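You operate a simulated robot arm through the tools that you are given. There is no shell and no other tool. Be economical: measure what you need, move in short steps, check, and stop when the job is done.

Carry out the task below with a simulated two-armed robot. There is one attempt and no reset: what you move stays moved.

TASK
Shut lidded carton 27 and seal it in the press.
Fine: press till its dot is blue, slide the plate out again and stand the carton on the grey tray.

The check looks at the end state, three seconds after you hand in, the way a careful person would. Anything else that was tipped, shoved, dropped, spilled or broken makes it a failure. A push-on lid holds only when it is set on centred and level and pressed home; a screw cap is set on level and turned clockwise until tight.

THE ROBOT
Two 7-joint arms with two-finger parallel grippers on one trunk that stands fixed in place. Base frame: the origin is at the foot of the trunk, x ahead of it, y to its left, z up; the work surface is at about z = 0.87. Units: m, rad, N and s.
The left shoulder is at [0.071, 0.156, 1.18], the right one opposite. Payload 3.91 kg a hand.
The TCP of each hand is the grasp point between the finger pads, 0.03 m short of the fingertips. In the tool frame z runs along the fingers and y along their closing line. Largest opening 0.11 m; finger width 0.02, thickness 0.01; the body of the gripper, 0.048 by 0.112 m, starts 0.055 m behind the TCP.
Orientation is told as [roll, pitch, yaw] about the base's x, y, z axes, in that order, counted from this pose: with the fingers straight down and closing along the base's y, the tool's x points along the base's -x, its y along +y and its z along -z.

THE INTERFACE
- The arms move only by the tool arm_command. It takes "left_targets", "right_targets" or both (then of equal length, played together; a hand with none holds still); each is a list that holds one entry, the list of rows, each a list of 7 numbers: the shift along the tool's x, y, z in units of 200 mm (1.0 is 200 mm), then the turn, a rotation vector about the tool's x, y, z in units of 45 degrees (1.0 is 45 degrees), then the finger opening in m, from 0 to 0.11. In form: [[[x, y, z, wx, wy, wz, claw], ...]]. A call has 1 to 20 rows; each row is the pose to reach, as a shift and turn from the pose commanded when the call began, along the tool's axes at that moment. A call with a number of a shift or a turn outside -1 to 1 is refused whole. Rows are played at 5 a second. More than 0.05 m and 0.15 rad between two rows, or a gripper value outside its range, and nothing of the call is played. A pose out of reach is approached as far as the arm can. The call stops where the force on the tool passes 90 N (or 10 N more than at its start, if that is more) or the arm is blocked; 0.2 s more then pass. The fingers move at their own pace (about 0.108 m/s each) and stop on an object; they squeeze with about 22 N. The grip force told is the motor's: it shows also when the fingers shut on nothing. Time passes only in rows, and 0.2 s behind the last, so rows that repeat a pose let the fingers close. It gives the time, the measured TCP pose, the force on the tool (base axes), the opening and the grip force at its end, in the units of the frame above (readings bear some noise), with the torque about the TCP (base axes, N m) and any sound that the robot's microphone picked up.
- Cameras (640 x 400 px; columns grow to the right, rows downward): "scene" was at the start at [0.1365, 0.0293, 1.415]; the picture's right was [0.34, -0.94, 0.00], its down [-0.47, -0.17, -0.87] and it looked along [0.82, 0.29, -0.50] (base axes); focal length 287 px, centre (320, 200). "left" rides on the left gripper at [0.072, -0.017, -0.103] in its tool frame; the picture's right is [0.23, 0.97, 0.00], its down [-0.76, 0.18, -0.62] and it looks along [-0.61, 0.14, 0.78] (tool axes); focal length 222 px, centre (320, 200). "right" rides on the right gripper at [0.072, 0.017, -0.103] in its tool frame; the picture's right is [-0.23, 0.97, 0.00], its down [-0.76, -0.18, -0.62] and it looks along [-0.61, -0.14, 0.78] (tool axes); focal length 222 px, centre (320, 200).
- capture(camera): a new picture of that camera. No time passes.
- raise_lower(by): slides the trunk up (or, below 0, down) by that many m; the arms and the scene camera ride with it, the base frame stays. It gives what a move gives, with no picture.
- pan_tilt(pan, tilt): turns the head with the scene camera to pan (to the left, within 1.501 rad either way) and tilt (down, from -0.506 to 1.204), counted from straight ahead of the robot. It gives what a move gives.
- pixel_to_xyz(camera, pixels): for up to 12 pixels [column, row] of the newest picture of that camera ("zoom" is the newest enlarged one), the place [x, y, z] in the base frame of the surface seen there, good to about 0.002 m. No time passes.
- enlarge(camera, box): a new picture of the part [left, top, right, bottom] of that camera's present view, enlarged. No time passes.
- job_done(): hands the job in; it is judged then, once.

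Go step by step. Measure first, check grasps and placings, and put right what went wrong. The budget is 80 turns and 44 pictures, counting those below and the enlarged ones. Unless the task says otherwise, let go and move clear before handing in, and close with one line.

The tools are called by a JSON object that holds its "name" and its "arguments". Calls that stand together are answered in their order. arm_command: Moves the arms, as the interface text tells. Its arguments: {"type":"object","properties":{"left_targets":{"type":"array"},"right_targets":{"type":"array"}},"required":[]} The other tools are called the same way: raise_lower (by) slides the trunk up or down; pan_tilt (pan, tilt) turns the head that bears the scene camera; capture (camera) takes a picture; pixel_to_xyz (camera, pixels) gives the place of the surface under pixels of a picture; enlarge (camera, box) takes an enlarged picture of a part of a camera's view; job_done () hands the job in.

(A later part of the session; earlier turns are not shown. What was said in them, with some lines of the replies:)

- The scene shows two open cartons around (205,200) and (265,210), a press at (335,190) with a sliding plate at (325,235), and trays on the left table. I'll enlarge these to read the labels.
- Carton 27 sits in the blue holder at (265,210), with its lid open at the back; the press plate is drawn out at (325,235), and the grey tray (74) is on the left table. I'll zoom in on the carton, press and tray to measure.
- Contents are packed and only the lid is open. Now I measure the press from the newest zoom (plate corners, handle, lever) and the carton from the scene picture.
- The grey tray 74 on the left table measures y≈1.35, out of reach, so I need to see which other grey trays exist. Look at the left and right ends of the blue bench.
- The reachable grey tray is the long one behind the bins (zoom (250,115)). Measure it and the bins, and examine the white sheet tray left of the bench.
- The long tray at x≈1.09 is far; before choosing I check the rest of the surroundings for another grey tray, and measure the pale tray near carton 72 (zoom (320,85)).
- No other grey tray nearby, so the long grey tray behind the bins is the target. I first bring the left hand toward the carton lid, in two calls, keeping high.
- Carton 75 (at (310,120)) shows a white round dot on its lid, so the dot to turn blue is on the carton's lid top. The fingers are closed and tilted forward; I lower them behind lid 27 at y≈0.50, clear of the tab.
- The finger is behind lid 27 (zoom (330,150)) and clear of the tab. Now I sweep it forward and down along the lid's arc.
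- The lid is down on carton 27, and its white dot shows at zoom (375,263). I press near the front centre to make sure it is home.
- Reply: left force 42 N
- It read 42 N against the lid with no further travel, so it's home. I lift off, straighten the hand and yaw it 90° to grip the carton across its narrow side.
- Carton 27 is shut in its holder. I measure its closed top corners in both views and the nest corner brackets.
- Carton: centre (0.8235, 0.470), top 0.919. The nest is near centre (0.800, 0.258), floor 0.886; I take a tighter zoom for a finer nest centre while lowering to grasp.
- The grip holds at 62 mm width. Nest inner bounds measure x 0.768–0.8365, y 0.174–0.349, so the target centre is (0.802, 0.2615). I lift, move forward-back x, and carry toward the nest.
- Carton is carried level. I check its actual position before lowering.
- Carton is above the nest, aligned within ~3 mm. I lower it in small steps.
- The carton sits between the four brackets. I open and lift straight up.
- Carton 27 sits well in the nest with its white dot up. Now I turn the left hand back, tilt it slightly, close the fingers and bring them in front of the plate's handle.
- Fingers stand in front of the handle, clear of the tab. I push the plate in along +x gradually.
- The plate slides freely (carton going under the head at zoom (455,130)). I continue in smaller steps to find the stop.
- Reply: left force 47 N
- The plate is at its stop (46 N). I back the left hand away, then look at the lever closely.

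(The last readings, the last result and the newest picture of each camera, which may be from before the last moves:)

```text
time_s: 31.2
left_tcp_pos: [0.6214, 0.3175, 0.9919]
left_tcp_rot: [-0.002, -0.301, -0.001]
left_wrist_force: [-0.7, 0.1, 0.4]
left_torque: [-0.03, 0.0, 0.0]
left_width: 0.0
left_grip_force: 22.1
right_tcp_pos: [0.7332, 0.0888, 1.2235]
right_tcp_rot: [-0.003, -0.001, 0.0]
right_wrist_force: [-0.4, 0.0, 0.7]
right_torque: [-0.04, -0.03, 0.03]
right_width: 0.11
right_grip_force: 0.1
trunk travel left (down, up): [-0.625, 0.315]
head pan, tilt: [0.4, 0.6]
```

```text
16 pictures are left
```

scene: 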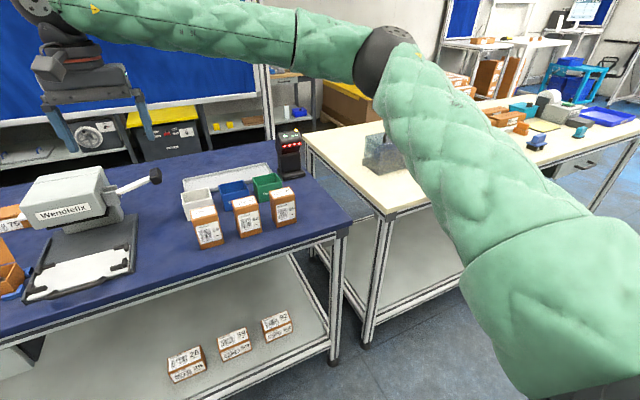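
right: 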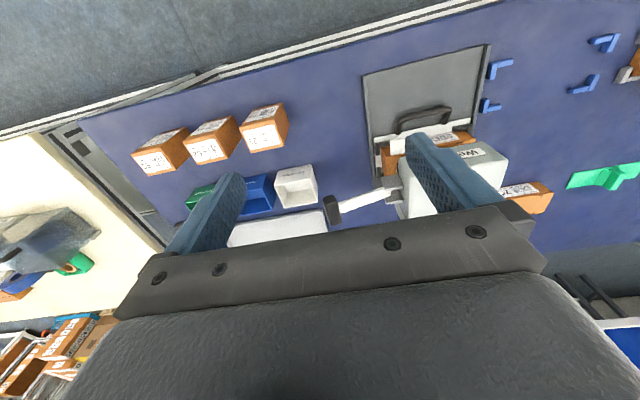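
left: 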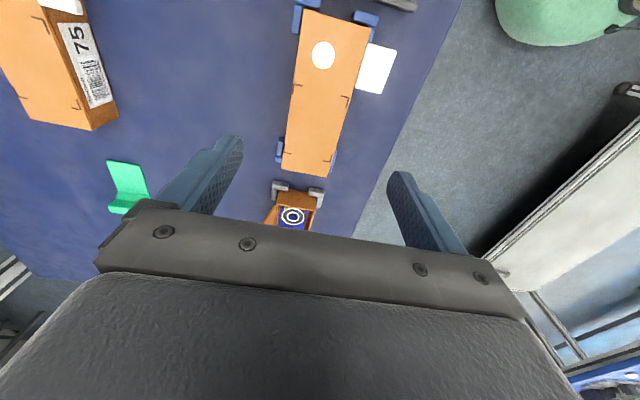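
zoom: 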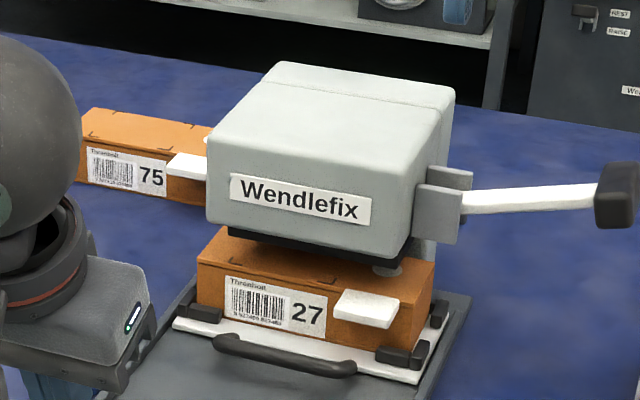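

Carton 27 is under the head. Lever's bracket plates suggest it swings down about the x axis. Measure the knob and arm.

{"name": "pixel_to_xyz", "arguments": {"camera": "zoom", "pixels": [[612, 200], [632, 190], [610, 170], [628, 170], [475, 202], [570, 195], [590, 190], [440, 215], [605, 215]]}}

{"name": "pixel_to_xyz", "arguments": {"camera": "right", "pixels": [[332, 205], [330, 215], [338, 212], [360, 200], [380, 193], [328, 200], [295, 185], [285, 225]]}}

```text
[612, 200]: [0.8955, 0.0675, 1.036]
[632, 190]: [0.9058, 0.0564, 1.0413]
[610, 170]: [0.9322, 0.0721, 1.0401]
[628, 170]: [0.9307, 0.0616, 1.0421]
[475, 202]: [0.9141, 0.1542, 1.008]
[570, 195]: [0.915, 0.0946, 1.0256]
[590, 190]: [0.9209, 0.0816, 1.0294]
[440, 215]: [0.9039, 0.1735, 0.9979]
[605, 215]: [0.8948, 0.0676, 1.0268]
```

```text
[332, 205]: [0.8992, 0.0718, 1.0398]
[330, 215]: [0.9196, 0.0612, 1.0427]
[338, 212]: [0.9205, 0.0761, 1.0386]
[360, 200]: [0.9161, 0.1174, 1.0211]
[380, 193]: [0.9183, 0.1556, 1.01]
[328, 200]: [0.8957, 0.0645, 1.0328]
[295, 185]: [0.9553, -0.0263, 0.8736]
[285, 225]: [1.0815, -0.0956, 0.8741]
```

Knob spans x 0.895–0.932, y 0.055–0.077, top z 1.042; pivot near (0.916, 0.175, 1.00). I bring the right hand, closed, just above the knob.

{"name": "arm_command", "arguments": {"right_targets": [[[-0.18, -0.02, 0.1, 0, 0, 0, 0], [-0.36, -0.04, 0.2, 0, 0, 0, 0], [-0.54, -0.06, 0.3, 0, 0, 0, 0], [-0.72, -0.08, 0.45, 0, 0, 0, 0], [-0.9, -0.1, 0.6, 0, 0, 0, 0], [-0.9, -0.1, 0.7, 0, 0, 0, 0], [-0.9, -0.1, 0.7, 0, 0, 0, 0]]]}}

```text
time_s: 32.8
left_tcp_pos: [0.6217, 0.3156, 0.993]
left_tcp_rot: [0.0, -0.301, 0.001]
left_wrist_force: [-0.4, 0.1, -0.2]
left_torque: [0.02, 0.0, -0.01]
left_width: 0.0003
left_grip_force: 22.0
right_tcp_pos: [0.9154, 0.0677, 1.0846]
right_tcp_rot: [0.001, 0.0, 0.0]
right_wrist_force: [0.3, 0.2, 0.5]
right_torque: [0.02, -0.01, 0.01]
right_width: 0.0
right_grip_force: 22.1
trunk travel left (down, up): [-0.625, 0.315]
head pan, tilt: [0.4, 0.6]
```

{"name": "arm_command", "arguments": {"right_targets": [[[0, 0, 0.06, 0, 0, 0, 0], [0, -0.01, 0.1, 0, 0, 0, 0], [0, -0.022, 0.15, 0, 0, 0, 0], [0, -0.03, 0.2, 0, 0, 0, 0], [0, -0.03, 0.245, 0, 0, 0, 0]]]}}

```text
time_s: 34.0
left_tcp_pos: [0.6237, 0.3157, 0.9929]
left_tcp_rot: [0.0, -0.3, 0.0]
left_wrist_force: [0.5, 0.5, 0.6]
left_torque: [-0.02, 0.02, -0.01]
left_width: 0.0002
left_grip_force: 22.2
right_tcp_pos: [0.9125, 0.0589, 1.0349]
right_tcp_rot: [0.0, 0.001, 0.001]
right_wrist_force: [-0.5, -0.4, 2.4]
right_torque: [0.0, -0.02, -0.01]
right_width: 0.0
right_grip_force: 21.9
trunk travel left (down, up): [-0.625, 0.315]
head pan, tilt: [0.4, 0.6]
```

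The lever moves with ~2 N. Continue along the arc.

{"name": "arm_command", "arguments": {"right_targets": [[[0, 0.003, 0.05, 0, 0, 0, 0], [0, 0.0075, 0.1, 0, 0, 0, 0], [0, 0.02, 0.15, 0, 0, 0, 0], [0, 0.033, 0.197, 0, 0, 0, 0], [0, 0.05, 0.24, 0, 0, 0, 0], [0, 0.075, 0.288, 0, 0, 0, 0]]]}}

{"name": "enlarge", "arguments": {"camera": "scene", "box": [295, 120, 405, 210]}}

```text
time_s: 35.6
left_tcp_pos: [0.6167, 0.3142, 0.9973]
left_tcp_rot: [0.003, -0.305, 0.0]
left_wrist_force: [0.4, 0.4, 0.7]
left_torque: [0.01, 0.0, 0.03]
left_width: 0.0001
left_grip_force: 22.1
right_tcp_pos: [0.9131, 0.0676, 0.9939]
right_tcp_rot: [0.002, -0.017, -0.007]
right_wrist_force: [-35.2, -53.2, 48.7]
right_torque: [-1.19, 1.21, 0.45]
right_width: 0.0
right_grip_force: 22.0
trunk travel left (down, up): [-0.625, 0.315]
head pan, tilt: [0.4, 0.6]
stopped in row 6 (right hand): the force on the tool passed its limit at 95 N (the readings are from after the stop); the commanded pose is now the measured one
```

```text
4.44 times, centred on (350, 165) of scene
```

zoom: 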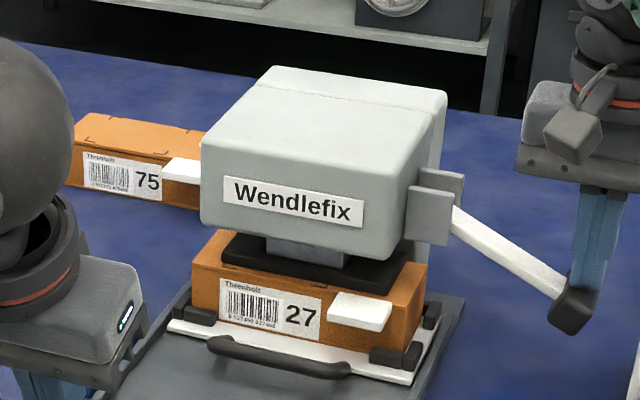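

The platen is down on carton 27 and the lever hit its limit at ~95 N. I hold it there for some seconds.

{"name": "arm_command", "arguments": {"right_targets": [[[0, 0.0, 0.0, 0, 0, 0, 0], [0, 0, 0.005, 0, 0, 0, 0], [0, 0, 0.005, 0, 0, 0, 0], [0, 0, 0.005, 0, 0, 0, 0], [0, 0, 0.005, 0, 0, 0, 0], [0, 0, 0.005, 0, 0, 0, 0], [0, 0, 0.005, 0, 0, 0, 0], [0, 0, 0.005, 0, 0, 0, 0], [0, 0, 0.005, 0, 0, 0, 0], [0, 0, 0.005, 0, 0, 0, 0], [0, 0, 0.005, 0, 0, 0, 0], [0, 0, 0.005, 0, 0, 0, 0], [0, 0, 0.005, 0, 0, 0, 0], [0, 0, 0.005, 0, 0, 0, 0], [0, 0, 0.005, 0, 0, 0, 0]]]}}

```text
time_s: 36.3
left_tcp_pos: [0.6186, 0.3175, 0.9957]
left_tcp_rot: [0.002, -0.305, 0.004]
left_wrist_force: [-0.3, 0.7, -0.2]
left_torque: [0.0, -0.03, -0.01]
left_width: 0.0
left_grip_force: 22.2
right_tcp_pos: [0.9181, 0.0711, 0.9939]
right_tcp_rot: [0.002, -0.019, -0.007]
right_wrist_force: [-26.2, -39.0, 48.1]
right_torque: [-0.92, 1.2, 0.54]
right_width: 0.0
right_grip_force: 21.5
trunk travel left (down, up): [-0.625, 0.315]
head pan, tilt: [0.4, 0.6]
stopped in row 3 (right hand): the force on the tool passed its limit at 91 N (the readings are from after the stop); the commanded pose is now the measured one
```

{"name": "arm_command", "arguments": {"right_targets": [[[0.005, -0.005, 0, 0, 0, 0, 0], [0.005, -0.005, 0, 0, 0, 0, 0], [0.005, -0.005, 0, 0, 0, 0, 0], [0.005, -0.005, 0, 0, 0, 0, 0], [0.005, -0.005, 0, 0, 0, 0, 0], [0.005, -0.005, 0, 0, 0, 0, 0], [0.005, -0.005, 0, 0, 0, 0, 0], [0.005, -0.005, 0, 0, 0, 0, 0], [0.005, -0.005, 0, 0, 0, 0, 0], [0.005, -0.005, 0, 0, 0, 0, 0], [0.005, -0.005, 0, 0, 0, 0, 0], [0.005, -0.005, 0, 0, 0, 0, 0], [0.005, -0.005, 0, 0, 0, 0, 0], [0.005, -0.005, 0, 0, 0, 0, 0]]]}}

```text
time_s: 39.3
left_tcp_pos: [0.618, 0.3168, 0.995]
left_tcp_rot: [0.001, -0.306, 0.004]
left_wrist_force: [-0.2, 0.5, -0.5]
left_torque: [0.02, -0.02, -0.01]
left_width: 0.0
left_grip_force: 21.8
right_tcp_pos: [0.9157, 0.0739, 0.9938]
right_tcp_rot: [0.004, -0.018, -0.005]
right_wrist_force: [3.1, -1.6, 64.0]
right_torque: [0.35, 0.43, -0.06]
right_width: 0.0
right_grip_force: 22.6
trunk travel left (down, up): [-0.625, 0.315]
head pan, tilt: [0.4, 0.6]
```

64 N held for about 4 s without moving. I now raise slowly, letting the lever return, and check the dot.

{"name": "arm_command", "arguments": {"right_targets": [[[0, -0.03, -0.05, 0, 0, 0, 0], [0, -0.05, -0.12, 0, 0, 0, 0], [0, -0.06, -0.2, 0, 0, 0, 0], [0, -0.06, -0.28, 0, 0, 0, 0], [0, -0.05, -0.36, 0, 0, 0, 0], [0, -0.03, -0.44, 0, 0, 0, 0], [0, -0.02, -0.55, 0, 0, 0, 0], [0, -0.02, -0.6, 0, 0, 0, 0]]]}}

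{"name": "enlarge", "arguments": {"camera": "scene", "box": [295, 120, 405, 210]}}

```text
time_s: 41.1
left_tcp_pos: [0.6227, 0.318, 0.9917]
left_tcp_rot: [-0.001, -0.3, 0.004]
left_wrist_force: [-0.2, 0.7, -0.6]
left_torque: [0.01, 0.02, -0.02]
left_width: 0.0001
left_grip_force: 22.3
right_tcp_pos: [0.9162, 0.0692, 1.1033]
right_tcp_rot: [0.001, -0.009, -0.006]
right_wrist_force: [-0.1, -0.3, 0.0]
right_torque: [0.01, -0.02, 0.0]
right_width: 0.0
right_grip_force: 22.2
trunk travel left (down, up): [-0.625, 0.315]
head pan, tilt: [0.4, 0.6]
```

```text
4.44 times, centred on (350, 165) of scene
```

zoom: 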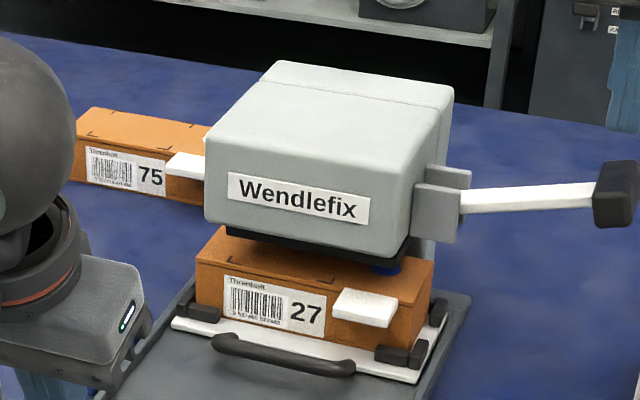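

The dot edge now shows blue at zoom (388,268), and the lever has returned. Next: measure the handle for pulling the plate out.

{"name": "pixel_to_xyz", "arguments": {"camera": "zoom", "pixels": [[285, 357], [285, 366], [280, 340], [290, 342], [285, 330], [222, 338], [345, 365], [260, 325], [388, 268], [290, 350], [365, 305], [345, 318]]}}

```text
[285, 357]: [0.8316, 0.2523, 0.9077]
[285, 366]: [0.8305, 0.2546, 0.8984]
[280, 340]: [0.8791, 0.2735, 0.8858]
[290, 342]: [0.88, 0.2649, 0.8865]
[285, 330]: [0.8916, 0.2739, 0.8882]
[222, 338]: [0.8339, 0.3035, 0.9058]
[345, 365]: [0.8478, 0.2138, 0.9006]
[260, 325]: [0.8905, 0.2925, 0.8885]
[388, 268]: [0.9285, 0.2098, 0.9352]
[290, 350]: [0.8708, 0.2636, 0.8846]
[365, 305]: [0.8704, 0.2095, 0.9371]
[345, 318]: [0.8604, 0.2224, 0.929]
```

The bar is at x≈0.838 with a hooking gap behind it to ~0.88. I tilt the left hand further and bring the closed fingertips to a point above the gap, left of the tab.

{"name": "arm_command", "arguments": {"left_targets": [[[-0.19, -0.053, 0.075, 0, -0.13, 0, 0], [-0.37, -0.106, 0.15, 0, -0.255, 0, 0], [-0.56, -0.159, 0.225, 0, -0.255, 0, 0], [-0.75, -0.212, 0.3, 0, -0.255, 0, 0], [-0.934, -0.265, 0.376, 0, -0.255, 0, 0], [-0.934, -0.265, 0.376, 0, -0.255, 0, 0]]]}}

{"name": "enlarge", "arguments": {"camera": "scene", "box": [280, 130, 390, 220]}}

```text
time_s: 42.5
left_tcp_pos: [0.8204, 0.2656, 0.9778]
left_tcp_rot: [0.001, -0.499, 0.004]
left_wrist_force: [0.2, 0.1, 0.4]
left_torque: [-0.02, -0.01, 0.02]
left_width: 0.0
left_grip_force: 21.5
right_tcp_pos: [0.916, 0.0699, 1.1055]
right_tcp_rot: [0.0, -0.013, -0.005]
right_wrist_force: [-0.9, -0.6, 0.5]
right_torque: [-0.01, -0.01, 0.0]
right_width: 0.0
right_grip_force: 22.0
trunk travel left (down, up): [-0.625, 0.315]
head pan, tilt: [0.4, 0.6]
```

```text
4.44 times, centred on (335, 175) of scene
```

zoom: 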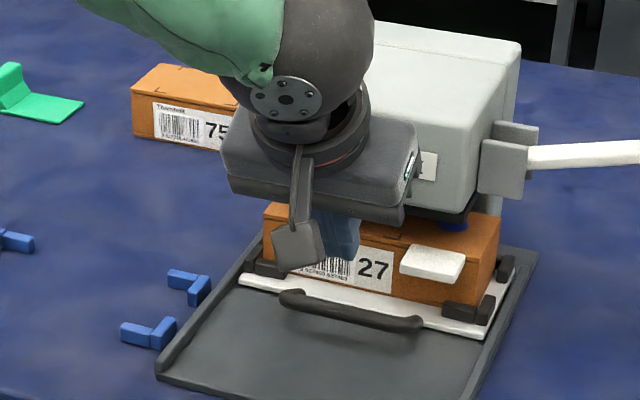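

{"name": "arm_command", "arguments": {"left_targets": [[[0, 0, 0.1, 0, 0, 0, 0], [-0.003, 0, 0.2, 0, 0, 0, 0], [-0.005, 0, 0.27, 0, 0, 0, 0], [-0.005, 0, 0.32, 0, 0, 0, 0], [-0.005, 0, 0.32, 0, 0, 0, 0]]]}}

```text
time_s: 43.7
left_tcp_pos: [0.8521, 0.2653, 0.921]
left_tcp_rot: [0.0, -0.5, 0.004]
left_wrist_force: [-0.1, 0.4, 0.3]
left_torque: [-0.03, 0.02, 0.01]
left_width: 0.0
left_grip_force: 22.2
right_tcp_pos: [0.9155, 0.0707, 1.1045]
right_tcp_rot: [0.001, -0.013, -0.005]
right_wrist_force: [-0.3, -0.8, 0.5]
right_torque: [0.01, 0.02, 0.01]
right_width: 0.0
right_grip_force: 21.9
trunk travel left (down, up): [-0.625, 0.315]
head pan, tilt: [0.4, 0.6]
```

Inserted without contact. I pull straight back.

{"name": "arm_command", "arguments": {"left_targets": [[[0.08, 0, -0.0436, 0, 0, 0, 0], [0.16, 0, -0.0873, 0, 0, 0, 0], [0.24, 0, -0.131, 0, 0, 0, 0], [0.32, 0, -0.1745, 0, 0, 0, 0], [0.4, 0, -0.218, 0, 0, 0, 0], [0.46, 0, -0.251, 0, 0, 0, 0], [0.5, 0, -0.273, 0, 0, 0, 0], [0.53, 0, -0.289, 0, 0, 0, 0], [0.55, 0, -0.3, 0, 0, 0, 0]]]}}

{"name": "enlarge", "arguments": {"camera": "scene", "box": [275, 150, 385, 240]}}

```text
time_s: 45.7
left_tcp_pos: [0.7303, 0.2652, 0.9197]
left_tcp_rot: [0.0, -0.5, 0.004]
left_wrist_force: [0.5, -0.1, -0.4]
left_torque: [0.02, 0.0, 0.01]
left_width: 0.0
left_grip_force: 22.4
right_tcp_pos: [0.9169, 0.0698, 1.1044]
right_tcp_rot: [0.0, -0.01, -0.006]
right_wrist_force: [0.3, -0.2, -0.5]
right_torque: [0.0, -0.01, -0.02]
right_width: 0.0002
right_grip_force: 22.1
trunk travel left (down, up): [-0.625, 0.315]
head pan, tilt: [0.4, 0.6]
```

```text
4.44 times, centred on (330, 195) of scene
```

zoom: 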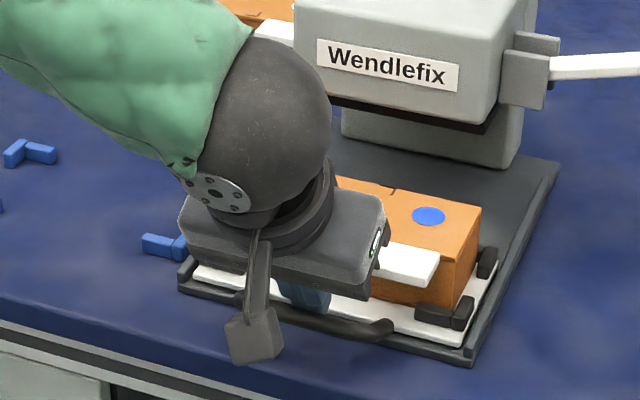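

The dot is fully blue (zoom (428,215)) and the plate is almost out. I pull the last millimetres to its outer stop.

{"name": "arm_command", "arguments": {"left_targets": [[[0.0132, 0, -0.0072, 0, 0, 0, 0], [0.0264, 0, -0.0144, 0, 0, 0, 0], [0.0395, 0, -0.0216, 0, 0, 0, 0], [0.0527, 0, -0.0287, 0, 0, 0, 0]]]}}

```text
time_s: 46.7
left_tcp_pos: [0.7224, 0.2661, 0.9214]
left_tcp_rot: [0.0, -0.505, 0.003]
left_wrist_force: [40.9, 6.9, 10.5]
left_torque: [-0.08, -0.64, -0.1]
left_width: 0.0003
left_grip_force: 21.8
right_tcp_pos: [0.9182, 0.0694, 1.1017]
right_tcp_rot: [0.001, -0.007, -0.007]
right_wrist_force: [-0.4, 0.0, -0.5]
right_torque: [0.0, 0.0, 0.01]
right_width: 0.0
right_grip_force: 21.9
trunk travel left (down, up): [-0.625, 0.315]
head pan, tilt: [0.4, 0.6]
```

The plate is at its outer stop (41 N). I withdraw the left hand and measure the bins' heights near the tray from the last right-hand picture.

{"name": "arm_command", "arguments": {"left_targets": [[[-0.022, 0, 0.012, 0, 0, 0, 0], [-0.022, 0, -0.18, 0, 0, 0, 0], [-0.022, 0, -0.36, 0, 0, 0, 0], [0.0, 0.1, -0.55, 0, 0, 0, 0], [0.1, 0.28, -0.65, 0, 0, 0, 0], [0.2, 0.48, -0.75, 0, 0, 0, 0], [0.3, 0.68, -0.85, 0, 0, 0, 0], [0.4, 0.88, -0.95, 0, 0, 0, 0]]]}}

{"name": "pixel_to_xyz", "arguments": {"camera": "right", "pixels": [[276, 172], [312, 167], [316, 200], [282, 205], [272, 180], [245, 182], [274, 205], [262, 110], [280, 108], [325, 235], [325, 212], [232, 230]]}}

```text
time_s: 48.5
left_tcp_pos: [0.5539, 0.4402, 1.0428]
left_tcp_rot: [-0.001, -0.497, 0.0]
left_wrist_force: [0.7, 0.9, 1.8]
left_torque: [-0.03, 0.12, -0.03]
left_width: 0.0
left_grip_force: 22.0
right_tcp_pos: [0.9155, 0.0732, 1.1037]
right_tcp_rot: [-0.003, -0.013, -0.005]
right_wrist_force: [0.9, 0.9, 0.2]
right_torque: [-0.06, -0.02, -0.03]
right_width: 0.0
right_grip_force: 22.0
trunk travel left (down, up): [-0.625, 0.315]
head pan, tilt: [0.4, 0.6]
```

```text
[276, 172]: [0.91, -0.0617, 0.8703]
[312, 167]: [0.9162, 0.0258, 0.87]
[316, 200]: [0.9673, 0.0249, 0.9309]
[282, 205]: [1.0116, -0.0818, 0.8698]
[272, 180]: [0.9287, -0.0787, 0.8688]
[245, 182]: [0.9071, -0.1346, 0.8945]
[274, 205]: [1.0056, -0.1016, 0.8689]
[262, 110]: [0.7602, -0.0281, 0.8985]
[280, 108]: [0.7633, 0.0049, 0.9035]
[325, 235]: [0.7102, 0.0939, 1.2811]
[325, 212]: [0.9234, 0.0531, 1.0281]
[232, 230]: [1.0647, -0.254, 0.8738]
```

Bin tops are ~0.931. Now the right hand: raise, move over the plate and yaw −90° to grip across the carton.

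{"name": "arm_command", "arguments": {"right_targets": [[[0.08, 0.04, -0.1, 0, 0.016, 0.16, 0.05], [0.16, 0.08, -0.2, 0, 0.016, 0.32, 0.1], [0.25, 0.12, -0.2, 0, 0.016, 0.49, 0.1], [0.33, 0.16, -0.2, 0, 0.016, 0.65, 0.1], [0.42, 0.2, -0.2, 0, 0.016, 0.82, 0.1], [0.5, 0.25, -0.2, 0, 0.016, 0.99, 0.1]]]}}

{"name": "arm_command", "arguments": {"right_targets": [[[0, 0, 0, 0, 0, 0.16, 0.1], [0, 0, 0, 0, 0, 0.33, 0.1], [0, 0, 0, 0, 0, 0.5, 0.1], [0, 0, 0, 0, 0, 0.67, 0.1], [0, 0, 0, 0, 0, 0.83, 0.1], [0, 0, 0, 0, 0, 1.0, 0.1]]]}}

```text
time_s: 49.9
left_tcp_pos: [0.5539, 0.4399, 1.0439]
left_tcp_rot: [-0.002, -0.5, 0.003]
left_wrist_force: [-0.6, 0.6, -0.1]
left_torque: [0.0, -0.02, 0.0]
left_width: 0.0
left_grip_force: 22.1
right_tcp_pos: [0.8158, 0.1203, 1.1456]
right_tcp_rot: [0.003, 0.005, -0.785]
right_wrist_force: [-0.2, -0.2, 0.1]
right_torque: [0.01, 0.01, 0.02]
right_width: 0.0999
right_grip_force: 0.0
trunk travel left (down, up): [-0.625, 0.315]
head pan, tilt: [0.4, 0.6]
```

```text
time_s: 51.3
left_tcp_pos: [0.5539, 0.4386, 1.0443]
left_tcp_rot: [-0.001, -0.5, 0.004]
left_wrist_force: [0.0, 0.1, -0.1]
left_torque: [0.0, -0.01, 0.01]
left_width: 0.0003
left_grip_force: 22.3
right_tcp_pos: [0.8166, 0.1198, 1.1438]
right_tcp_rot: [0.002, 0.005, -1.572]
right_wrist_force: [0.0, -0.4, 0.0]
right_torque: [0.04, -0.08, 0.02]
right_width: 0.1002
right_grip_force: 0.0
trunk travel left (down, up): [-0.625, 0.315]
head pan, tilt: [0.4, 0.6]
```

Yaw is −1.572. I check the carton's place on the drawn-out plate.

{"name": "enlarge", "arguments": {"camera": "scene", "box": [275, 150, 395, 240]}}

```text
4.44 times, centred on (335, 195) of scene
```

zoom: 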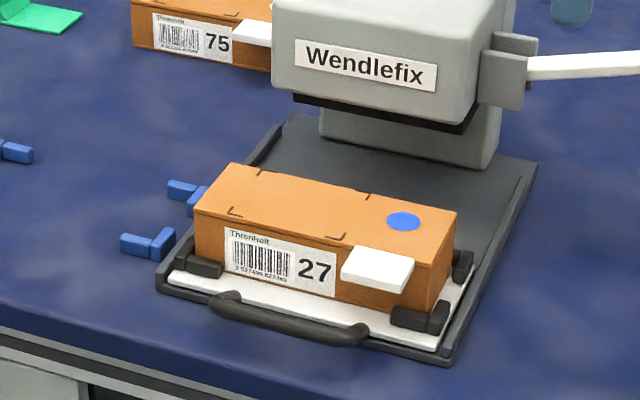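

{"name": "pixel_to_xyz", "arguments": {"camera": "zoom", "pixels": [[231, 168], [453, 213], [437, 262], [198, 216], [455, 235], [197, 230], [320, 215], [345, 235]]}}

```text
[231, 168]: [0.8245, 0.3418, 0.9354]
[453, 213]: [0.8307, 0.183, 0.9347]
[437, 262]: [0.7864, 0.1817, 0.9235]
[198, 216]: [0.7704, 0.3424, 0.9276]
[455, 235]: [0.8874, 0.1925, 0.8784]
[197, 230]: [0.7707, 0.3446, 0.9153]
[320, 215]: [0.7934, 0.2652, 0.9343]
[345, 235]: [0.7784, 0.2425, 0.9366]
```

Carton centre (0.801, 0.263), top 0.935. I move over it and descend.

{"name": "arm_command", "arguments": {"right_targets": [[[0.2, -0.078, 0, 0, 0, 0, 0.1], [0.4, -0.078, 0.05, 0, 0, 0, 0.1], [0.6, -0.078, 0.15, 0, 0, 0, 0.1], [0.69, -0.078, 0.35, 0, 0, 0, 0.1], [0.69, -0.078, 0.55, 0, 0, 0, 0.1], [0.69, -0.078, 0.75, 0, 0, 0, 0.1], [0.69, -0.078, 0.95, 0, 0, 0, 0.1]]]}}

```text
time_s: 52.9
left_tcp_pos: [0.5543, 0.4369, 1.0445]
left_tcp_rot: [0.002, -0.5, 0.004]
left_wrist_force: [-0.1, -0.2, 1.8]
left_torque: [-0.05, -0.01, 0.0]
left_width: 0.0
left_grip_force: 21.6
right_tcp_pos: [0.804, 0.259, 0.953]
right_tcp_rot: [0.0, 0.005, -1.568]
right_wrist_force: [-0.1, 0.2, 0.4]
right_torque: [0.02, 0.01, -0.02]
right_width: 0.0999
right_grip_force: 0.1
trunk travel left (down, up): [-0.625, 0.315]
head pan, tilt: [0.4, 0.6]
```

{"name": "arm_command", "arguments": {"right_targets": [[[0, -0.015, 0.06, 0, 0, 0, 0.1], [0, -0.015, 0.115, 0, 0, 0, 0.1], [0, -0.015, 0.115, 0, 0, 0, 0.06], [0, -0.015, 0.115, 0, 0, 0, 0.04], [0, -0.015, 0.115, 0, 0, 0, 0.04]]]}}

{"name": "arm_command", "arguments": {"right_targets": [[[0, 0, -0.05, 0, 0, 0, 0.04], [0, 0, -0.1, 0, 0, 0, 0.04], [-0.1, -0.05, -0.3, 0, 0, 0, 0.04], [-0.3, -0.05, -0.45, 0, 0, 0, 0.04], [-0.5, -0.05, -0.6, 0, 0, 0, 0.04], [-0.7, -0.05, -0.75, 0, 0, 0, 0.04], [-0.9, -0.05, -0.9, 0, 0, 0, 0.04], [-1.0, -0.05, -0.95, 0, 0, 0, 0.04]]]}}

{"name": "pan_tilt", "arguments": {"pan": 0.0, "tilt": 0.6}}

{"name": "capture", "arguments": {"camera": "scene"}}

```text
time_s: 54.1
left_tcp_pos: [0.5537, 0.4394, 1.0442]
left_tcp_rot: [0.0, -0.5, 0.005]
left_wrist_force: [-0.1, -0.2, 0.1]
left_torque: [-0.01, 0.0, 0.05]
left_width: 0.0
left_grip_force: 21.9
right_tcp_pos: [0.7992, 0.2576, 0.9309]
right_tcp_rot: [0.001, 0.006, -1.568]
right_wrist_force: [0.7, -0.1, 0.7]
right_torque: [-0.01, -0.06, 0.0]
right_width: 0.0621
right_grip_force: 22.1
trunk travel left (down, up): [-0.625, 0.315]
head pan, tilt: [0.4, 0.6]
```

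```text
time_s: 55.9
left_tcp_pos: [0.5542, 0.4382, 1.0447]
left_tcp_rot: [-0.002, -0.501, 0.004]
left_wrist_force: [0.4, -0.5, 1.3]
left_torque: [-0.01, 0.0, -0.04]
left_width: 0.0001
left_grip_force: 21.9
right_tcp_pos: [0.7902, 0.0562, 1.1209]
right_tcp_rot: [0.001, 0.007, -1.568]
right_wrist_force: [0.2, 0.7, -2.8]
right_torque: [-0.04, -0.02, -0.02]
right_width: 0.0621
right_grip_force: 22.3
trunk travel left (down, up): [-0.625, 0.315]
head pan, tilt: [0.4, 0.6]
```

```text
time_s: 56.8
left_tcp_pos: [0.5533, 0.4391, 1.0433]
left_tcp_rot: [-0.001, -0.5, 0.001]
left_wrist_force: [-0.6, 0.5, -0.3]
left_torque: [-0.01, -0.02, 0.03]
left_width: 0.0
left_grip_force: 22.3
right_tcp_pos: [0.7909, 0.0569, 1.121]
right_tcp_rot: [0.001, 0.003, -1.57]
right_wrist_force: [-0.7, 1.0, -2.3]
right_torque: [-0.01, 0.0, 0.01]
right_width: 0.0621
right_grip_force: 21.9
trunk travel left (down, up): [-0.625, 0.315]
head pan, tilt: [0.0, 0.6]
```

```text
10 pictures are left
```

scene: 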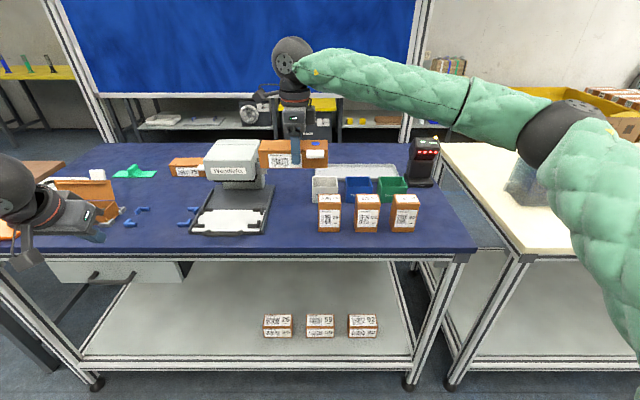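

Carton 27 is held level with its blue dot. I carry it to the right, then out over the tray, staying above the bins.

{"name": "arm_command", "arguments": {"right_targets": [[[-0.2, 0, -0.1, 0, 0, 0, 0.04], [-0.4, 0, -0.1, 0, 0, 0, 0.04], [-0.6, 0.1, -0.1, 0, 0, 0, 0.04], [-0.8, 0.25, -0.1, 0, 0, 0, 0.04], [-0.91, 0.45, -0.1, 0, 0, 0, 0.04], [-0.91, 0.65, -0.1, 0, 0, 0, 0.04], [-0.91, 0.85, -0.1, 0, 0, 0, 0.04], [-0.91, 1.0, -0.1, 0, 0, 0, 0.04]]]}}

```text
time_s: 58.6
left_tcp_pos: [0.554, 0.4389, 1.0432]
left_tcp_rot: [0.001, -0.498, 0.002]
left_wrist_force: [0.5, 0.4, 0.2]
left_torque: [0.02, 0.0, -0.01]
left_width: 0.0
left_grip_force: 21.8
right_tcp_pos: [0.9904, -0.1242, 1.1423]
right_tcp_rot: [-0.001, 0.005, -1.571]
right_wrist_force: [0.2, -0.4, -2.8]
right_torque: [-0.02, -0.02, -0.02]
right_width: 0.0624
right_grip_force: 21.6
trunk travel left (down, up): [-0.625, 0.315]
head pan, tilt: [0.0, 0.6]
```

Reached x=0.990 without limit. I test farther out at this height.

{"name": "arm_command", "arguments": {"right_targets": [[[0, 0.1, 0, 0, 0, 0, 0.04], [0, 0.2, 0, 0, 0, 0, 0.04], [0, 0.3, 0, 0, 0, 0, 0.04], [0, 0.4, 0, 0, 0, 0, 0.04], [0, 0.5, 0, 0, 0, 0, 0.04], [0, 0.5, 0, 0, 0, 0, 0.04]]]}}

```text
time_s: 60.0
left_tcp_pos: [0.5532, 0.438, 1.0451]
left_tcp_rot: [0.001, -0.502, 0.003]
left_wrist_force: [-0.2, 0.6, 0.2]
left_torque: [-0.01, -0.02, 0.04]
left_width: 0.0
left_grip_force: 22.2
right_tcp_pos: [1.0899, -0.1261, 1.1408]
right_tcp_rot: [0.0, 0.007, -1.571]
right_wrist_force: [0.1, 0.0, -2.2]
right_torque: [-0.01, 0.01, 0.02]
right_width: 0.0621
right_grip_force: 22.3
trunk travel left (down, up): [-0.625, 0.315]
head pan, tilt: [0.0, 0.6]
```

It reaches x=1.09 with the tool vertical. I lower partway and check that position and level hold.

{"name": "arm_command", "arguments": {"right_targets": [[[0, 0, 0.15, 0, 0, 0, 0.04], [0, 0, 0.3, 0, 0, 0, 0.04], [0, 0, 0.45, 0, 0, 0, 0.04], [0, 0, 0.6, 0, 0, 0, 0.04], [0, 0, 0.7, 0, 0, 0, 0.04], [0, 0, 0.7, 0, 0, 0, 0.04]]]}}

{"name": "enlarge", "arguments": {"camera": "scene", "box": [260, 120, 450, 240]}}

```text
time_s: 61.4
left_tcp_pos: [0.5542, 0.4387, 1.0444]
left_tcp_rot: [0.0, -0.501, 0.002]
left_wrist_force: [-1.0, -0.2, -0.9]
left_torque: [0.0, -0.01, 0.0]
left_width: 0.0
left_grip_force: 22.1
right_tcp_pos: [1.0887, -0.1217, 0.9991]
right_tcp_rot: [0.001, 0.005, -1.57]
right_wrist_force: [-0.4, -1.0, -2.0]
right_torque: [-0.04, 0.02, 0.0]
right_width: 0.0623
right_grip_force: 22.2
trunk travel left (down, up): [-0.625, 0.315]
head pan, tilt: [0.0, 0.6]
```

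```text
3.33 times, centred on (355, 180) of scene
```

zoom: 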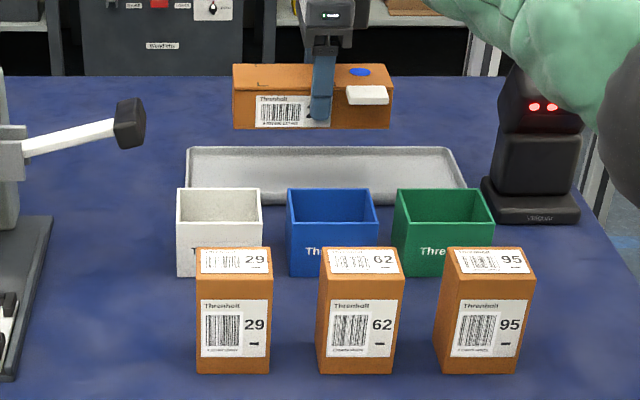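

Carton is directly above the tray. I check the forearm's clearance to the scanner, and the tray rims.

{"name": "pixel_to_xyz", "arguments": {"camera": "zoom", "pixels": [[515, 80], [540, 110], [550, 85], [500, 40], [460, 10], [590, 130], [610, 160], [188, 152], [445, 150], [190, 180], [300, 165], [462, 180]]}}

{"name": "pixel_to_xyz", "arguments": {"camera": "zoom", "pixels": [[300, 148], [380, 150], [270, 186], [380, 186], [300, 152], [275, 178], [385, 178], [238, 100], [386, 128], [236, 127], [370, 95], [540, 60]]}}

```text
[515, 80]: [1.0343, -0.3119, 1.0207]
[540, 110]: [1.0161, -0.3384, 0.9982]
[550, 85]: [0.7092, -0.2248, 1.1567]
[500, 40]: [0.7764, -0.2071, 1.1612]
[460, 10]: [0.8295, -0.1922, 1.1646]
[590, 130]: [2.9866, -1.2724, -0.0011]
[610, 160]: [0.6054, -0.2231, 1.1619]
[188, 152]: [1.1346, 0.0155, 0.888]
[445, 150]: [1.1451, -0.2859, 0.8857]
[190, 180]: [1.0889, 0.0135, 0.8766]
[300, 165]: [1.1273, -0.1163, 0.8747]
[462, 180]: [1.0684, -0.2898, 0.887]
```

```text
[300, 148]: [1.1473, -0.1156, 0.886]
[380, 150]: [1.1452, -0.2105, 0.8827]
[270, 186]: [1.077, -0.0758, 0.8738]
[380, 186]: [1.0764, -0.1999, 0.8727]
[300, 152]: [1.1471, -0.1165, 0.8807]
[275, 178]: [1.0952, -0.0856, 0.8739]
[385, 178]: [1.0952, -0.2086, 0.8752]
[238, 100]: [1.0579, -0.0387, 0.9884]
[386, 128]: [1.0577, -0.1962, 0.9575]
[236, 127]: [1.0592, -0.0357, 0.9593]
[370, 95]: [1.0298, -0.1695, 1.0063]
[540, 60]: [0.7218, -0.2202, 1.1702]
```

Clearances are fine; the carton spans x 1.058–1.121, inside the rims (1.045–1.143). I lower it onto the floor of the tray.

{"name": "arm_command", "arguments": {"right_targets": [[[0, 0, 0.12, 0, 0, 0, 0.04], [0, 0, 0.24, 0, 0, 0, 0.04], [0, 0, 0.34, 0, 0, 0, 0.04], [0, 0, 0.37, 0, 0, 0, 0.04], [0, 0, 0.39, 0, 0, 0, 0.04], [0, 0, 0.4, 0, 0, 0, 0.04]]]}}

{"name": "enlarge", "arguments": {"camera": "scene", "box": [260, 120, 450, 240]}}

```text
time_s: 62.8
left_tcp_pos: [0.5531, 0.437, 1.0443]
left_tcp_rot: [-0.001, -0.499, 0.003]
left_wrist_force: [1.2, 0.4, -1.0]
left_torque: [0.02, 0.02, 0.02]
left_width: 0.0
left_grip_force: 21.3
right_tcp_pos: [1.0894, -0.1225, 0.9214]
right_tcp_rot: [0.0, 0.004, -1.57]
right_wrist_force: [0.3, -0.8, -2.3]
right_torque: [-0.01, 0.03, 0.0]
right_width: 0.0621
right_grip_force: 21.9
trunk travel left (down, up): [-0.625, 0.315]
head pan, tilt: [0.0, 0.6]
```

```text
3.33 times, centred on (355, 180) of scene
```

zoom: 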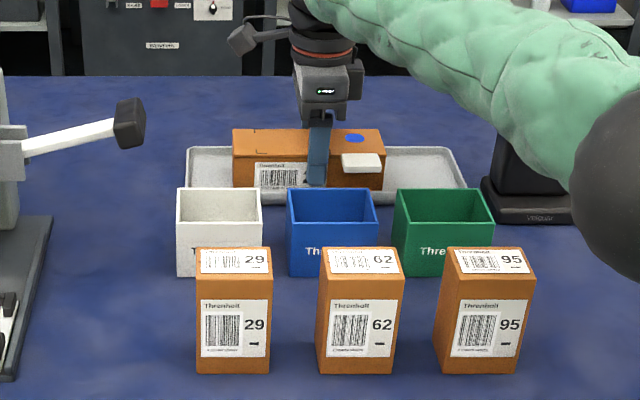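

Not yet in contact (−2.3 N is the carton's weight). Lower 1 mm at a time.

{"name": "arm_command", "arguments": {"right_targets": [[[0, 0, 0.006, 0, 0, 0, 0.04], [0, 0, 0.012, 0, 0, 0, 0.04], [0, 0, 0.017, 0, 0, 0, 0.04]]]}}

```text
time_s: 63.6
left_tcp_pos: [0.5526, 0.4391, 1.0451]
left_tcp_rot: [-0.001, -0.501, 0.004]
left_wrist_force: [0.1, 0.1, -0.8]
left_torque: [0.02, 0.0, 0.02]
left_width: 0.0
left_grip_force: 22.2
right_tcp_pos: [1.0888, -0.1211, 0.9203]
right_tcp_rot: [0.004, 0.005, -1.571]
right_wrist_force: [0.0, 2.3, 10.4]
right_torque: [0.06, -0.41, 0.04]
right_width: 0.062
right_grip_force: 22.1
trunk travel left (down, up): [-0.625, 0.315]
head pan, tilt: [0.0, 0.6]
```

Contact at ~12 N: it stands on the floor of the tray. I open moderately and lift straight up.

{"name": "arm_command", "arguments": {"right_targets": [[[0, 0, -0.004, 0, 0, 0, 0.076], [0, 0, -0.004, 0, 0, 0, 0.076], [0, 0, -0.15, 0, 0, 0, 0.076], [0, 0, -0.35, 0, 0, 0, 0.076], [0, 0, -0.55, 0, 0, 0, 0.076], [0, 0, -0.75, 0, 0, 0, 0.076], [0, 0, -1.0, 0, 0, 0, 0.076]]]}}

{"name": "arm_command", "arguments": {"right_targets": [[[0, -0.2, -0.1, 0, 0, 0, 0.076], [0, -0.4, -0.2, 0, 0, 0, 0.076], [0, -0.6, -0.3, 0, 0, 0, 0.076], [0, -0.8, -0.4, 0, 0, 0, 0.076], [0, -1, -0.4, 0, 0, 0, 0.076]]]}}

{"name": "capture", "arguments": {"camera": "scene"}}

{"name": "enlarge", "arguments": {"camera": "scene", "box": [260, 130, 450, 240]}}

```text
time_s: 65.2
left_tcp_pos: [0.5522, 0.4382, 1.0451]
left_tcp_rot: [0.0, -0.501, 0.003]
left_wrist_force: [-0.7, -0.4, -0.7]
left_torque: [-0.03, -0.02, 0.01]
left_width: 0.0001
left_grip_force: 22.4
right_tcp_pos: [1.0875, -0.1205, 1.1163]
right_tcp_rot: [0.002, 0.006, -1.569]
right_wrist_force: [-0.2, -0.1, 0.6]
right_torque: [-0.03, -0.02, 0.04]
right_width: 0.0758
right_grip_force: 0.0
trunk travel left (down, up): [-0.625, 0.315]
head pan, tilt: [0.0, 0.6]
```

```text
time_s: 66.4
left_tcp_pos: [0.5527, 0.4373, 1.0449]
left_tcp_rot: [0.002, -0.502, 0.004]
left_wrist_force: [-0.9, -0.3, -0.1]
left_torque: [-0.01, -0.02, 0.03]
left_width: 0.0
left_grip_force: 22.1
right_tcp_pos: [0.887, -0.1261, 1.1947]
right_tcp_rot: [0.001, 0.004, -1.57]
right_wrist_force: [-0.2, 0.2, 0.5]
right_torque: [0.01, -0.01, 0.0]
right_width: 0.0761
right_grip_force: 0.0
trunk travel left (down, up): [-0.625, 0.315]
head pan, tilt: [0.0, 0.6]
```

```text
7 pictures are left
```

scene: 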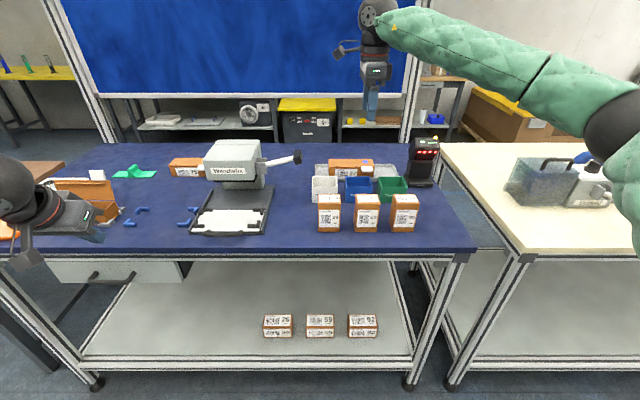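

```text
3.37 times, centred on (355, 185) of scene
```

zoom: 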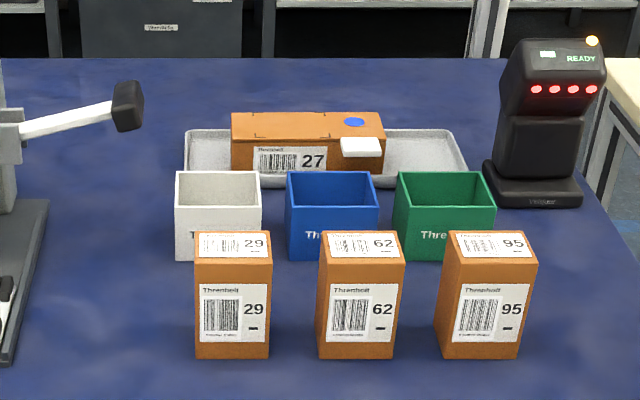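

Carton 27 stands flat in the grey tray with a blue dot (zoom (353,122)). The plate is out, the lever is up, nothing else has moved and both hands are clear, so I'm handing in.

{"name": "job_done", "arguments": {}}

```text
The job is handed in.
```

Carton 27 is shut and sealed with its dot blue, the press plate is slid out again, and the carton stands flat in the long grey tray behind the bins. I took that to be the tray you meant, because the other grey one (74, on the left table) is out of the robot's reach.
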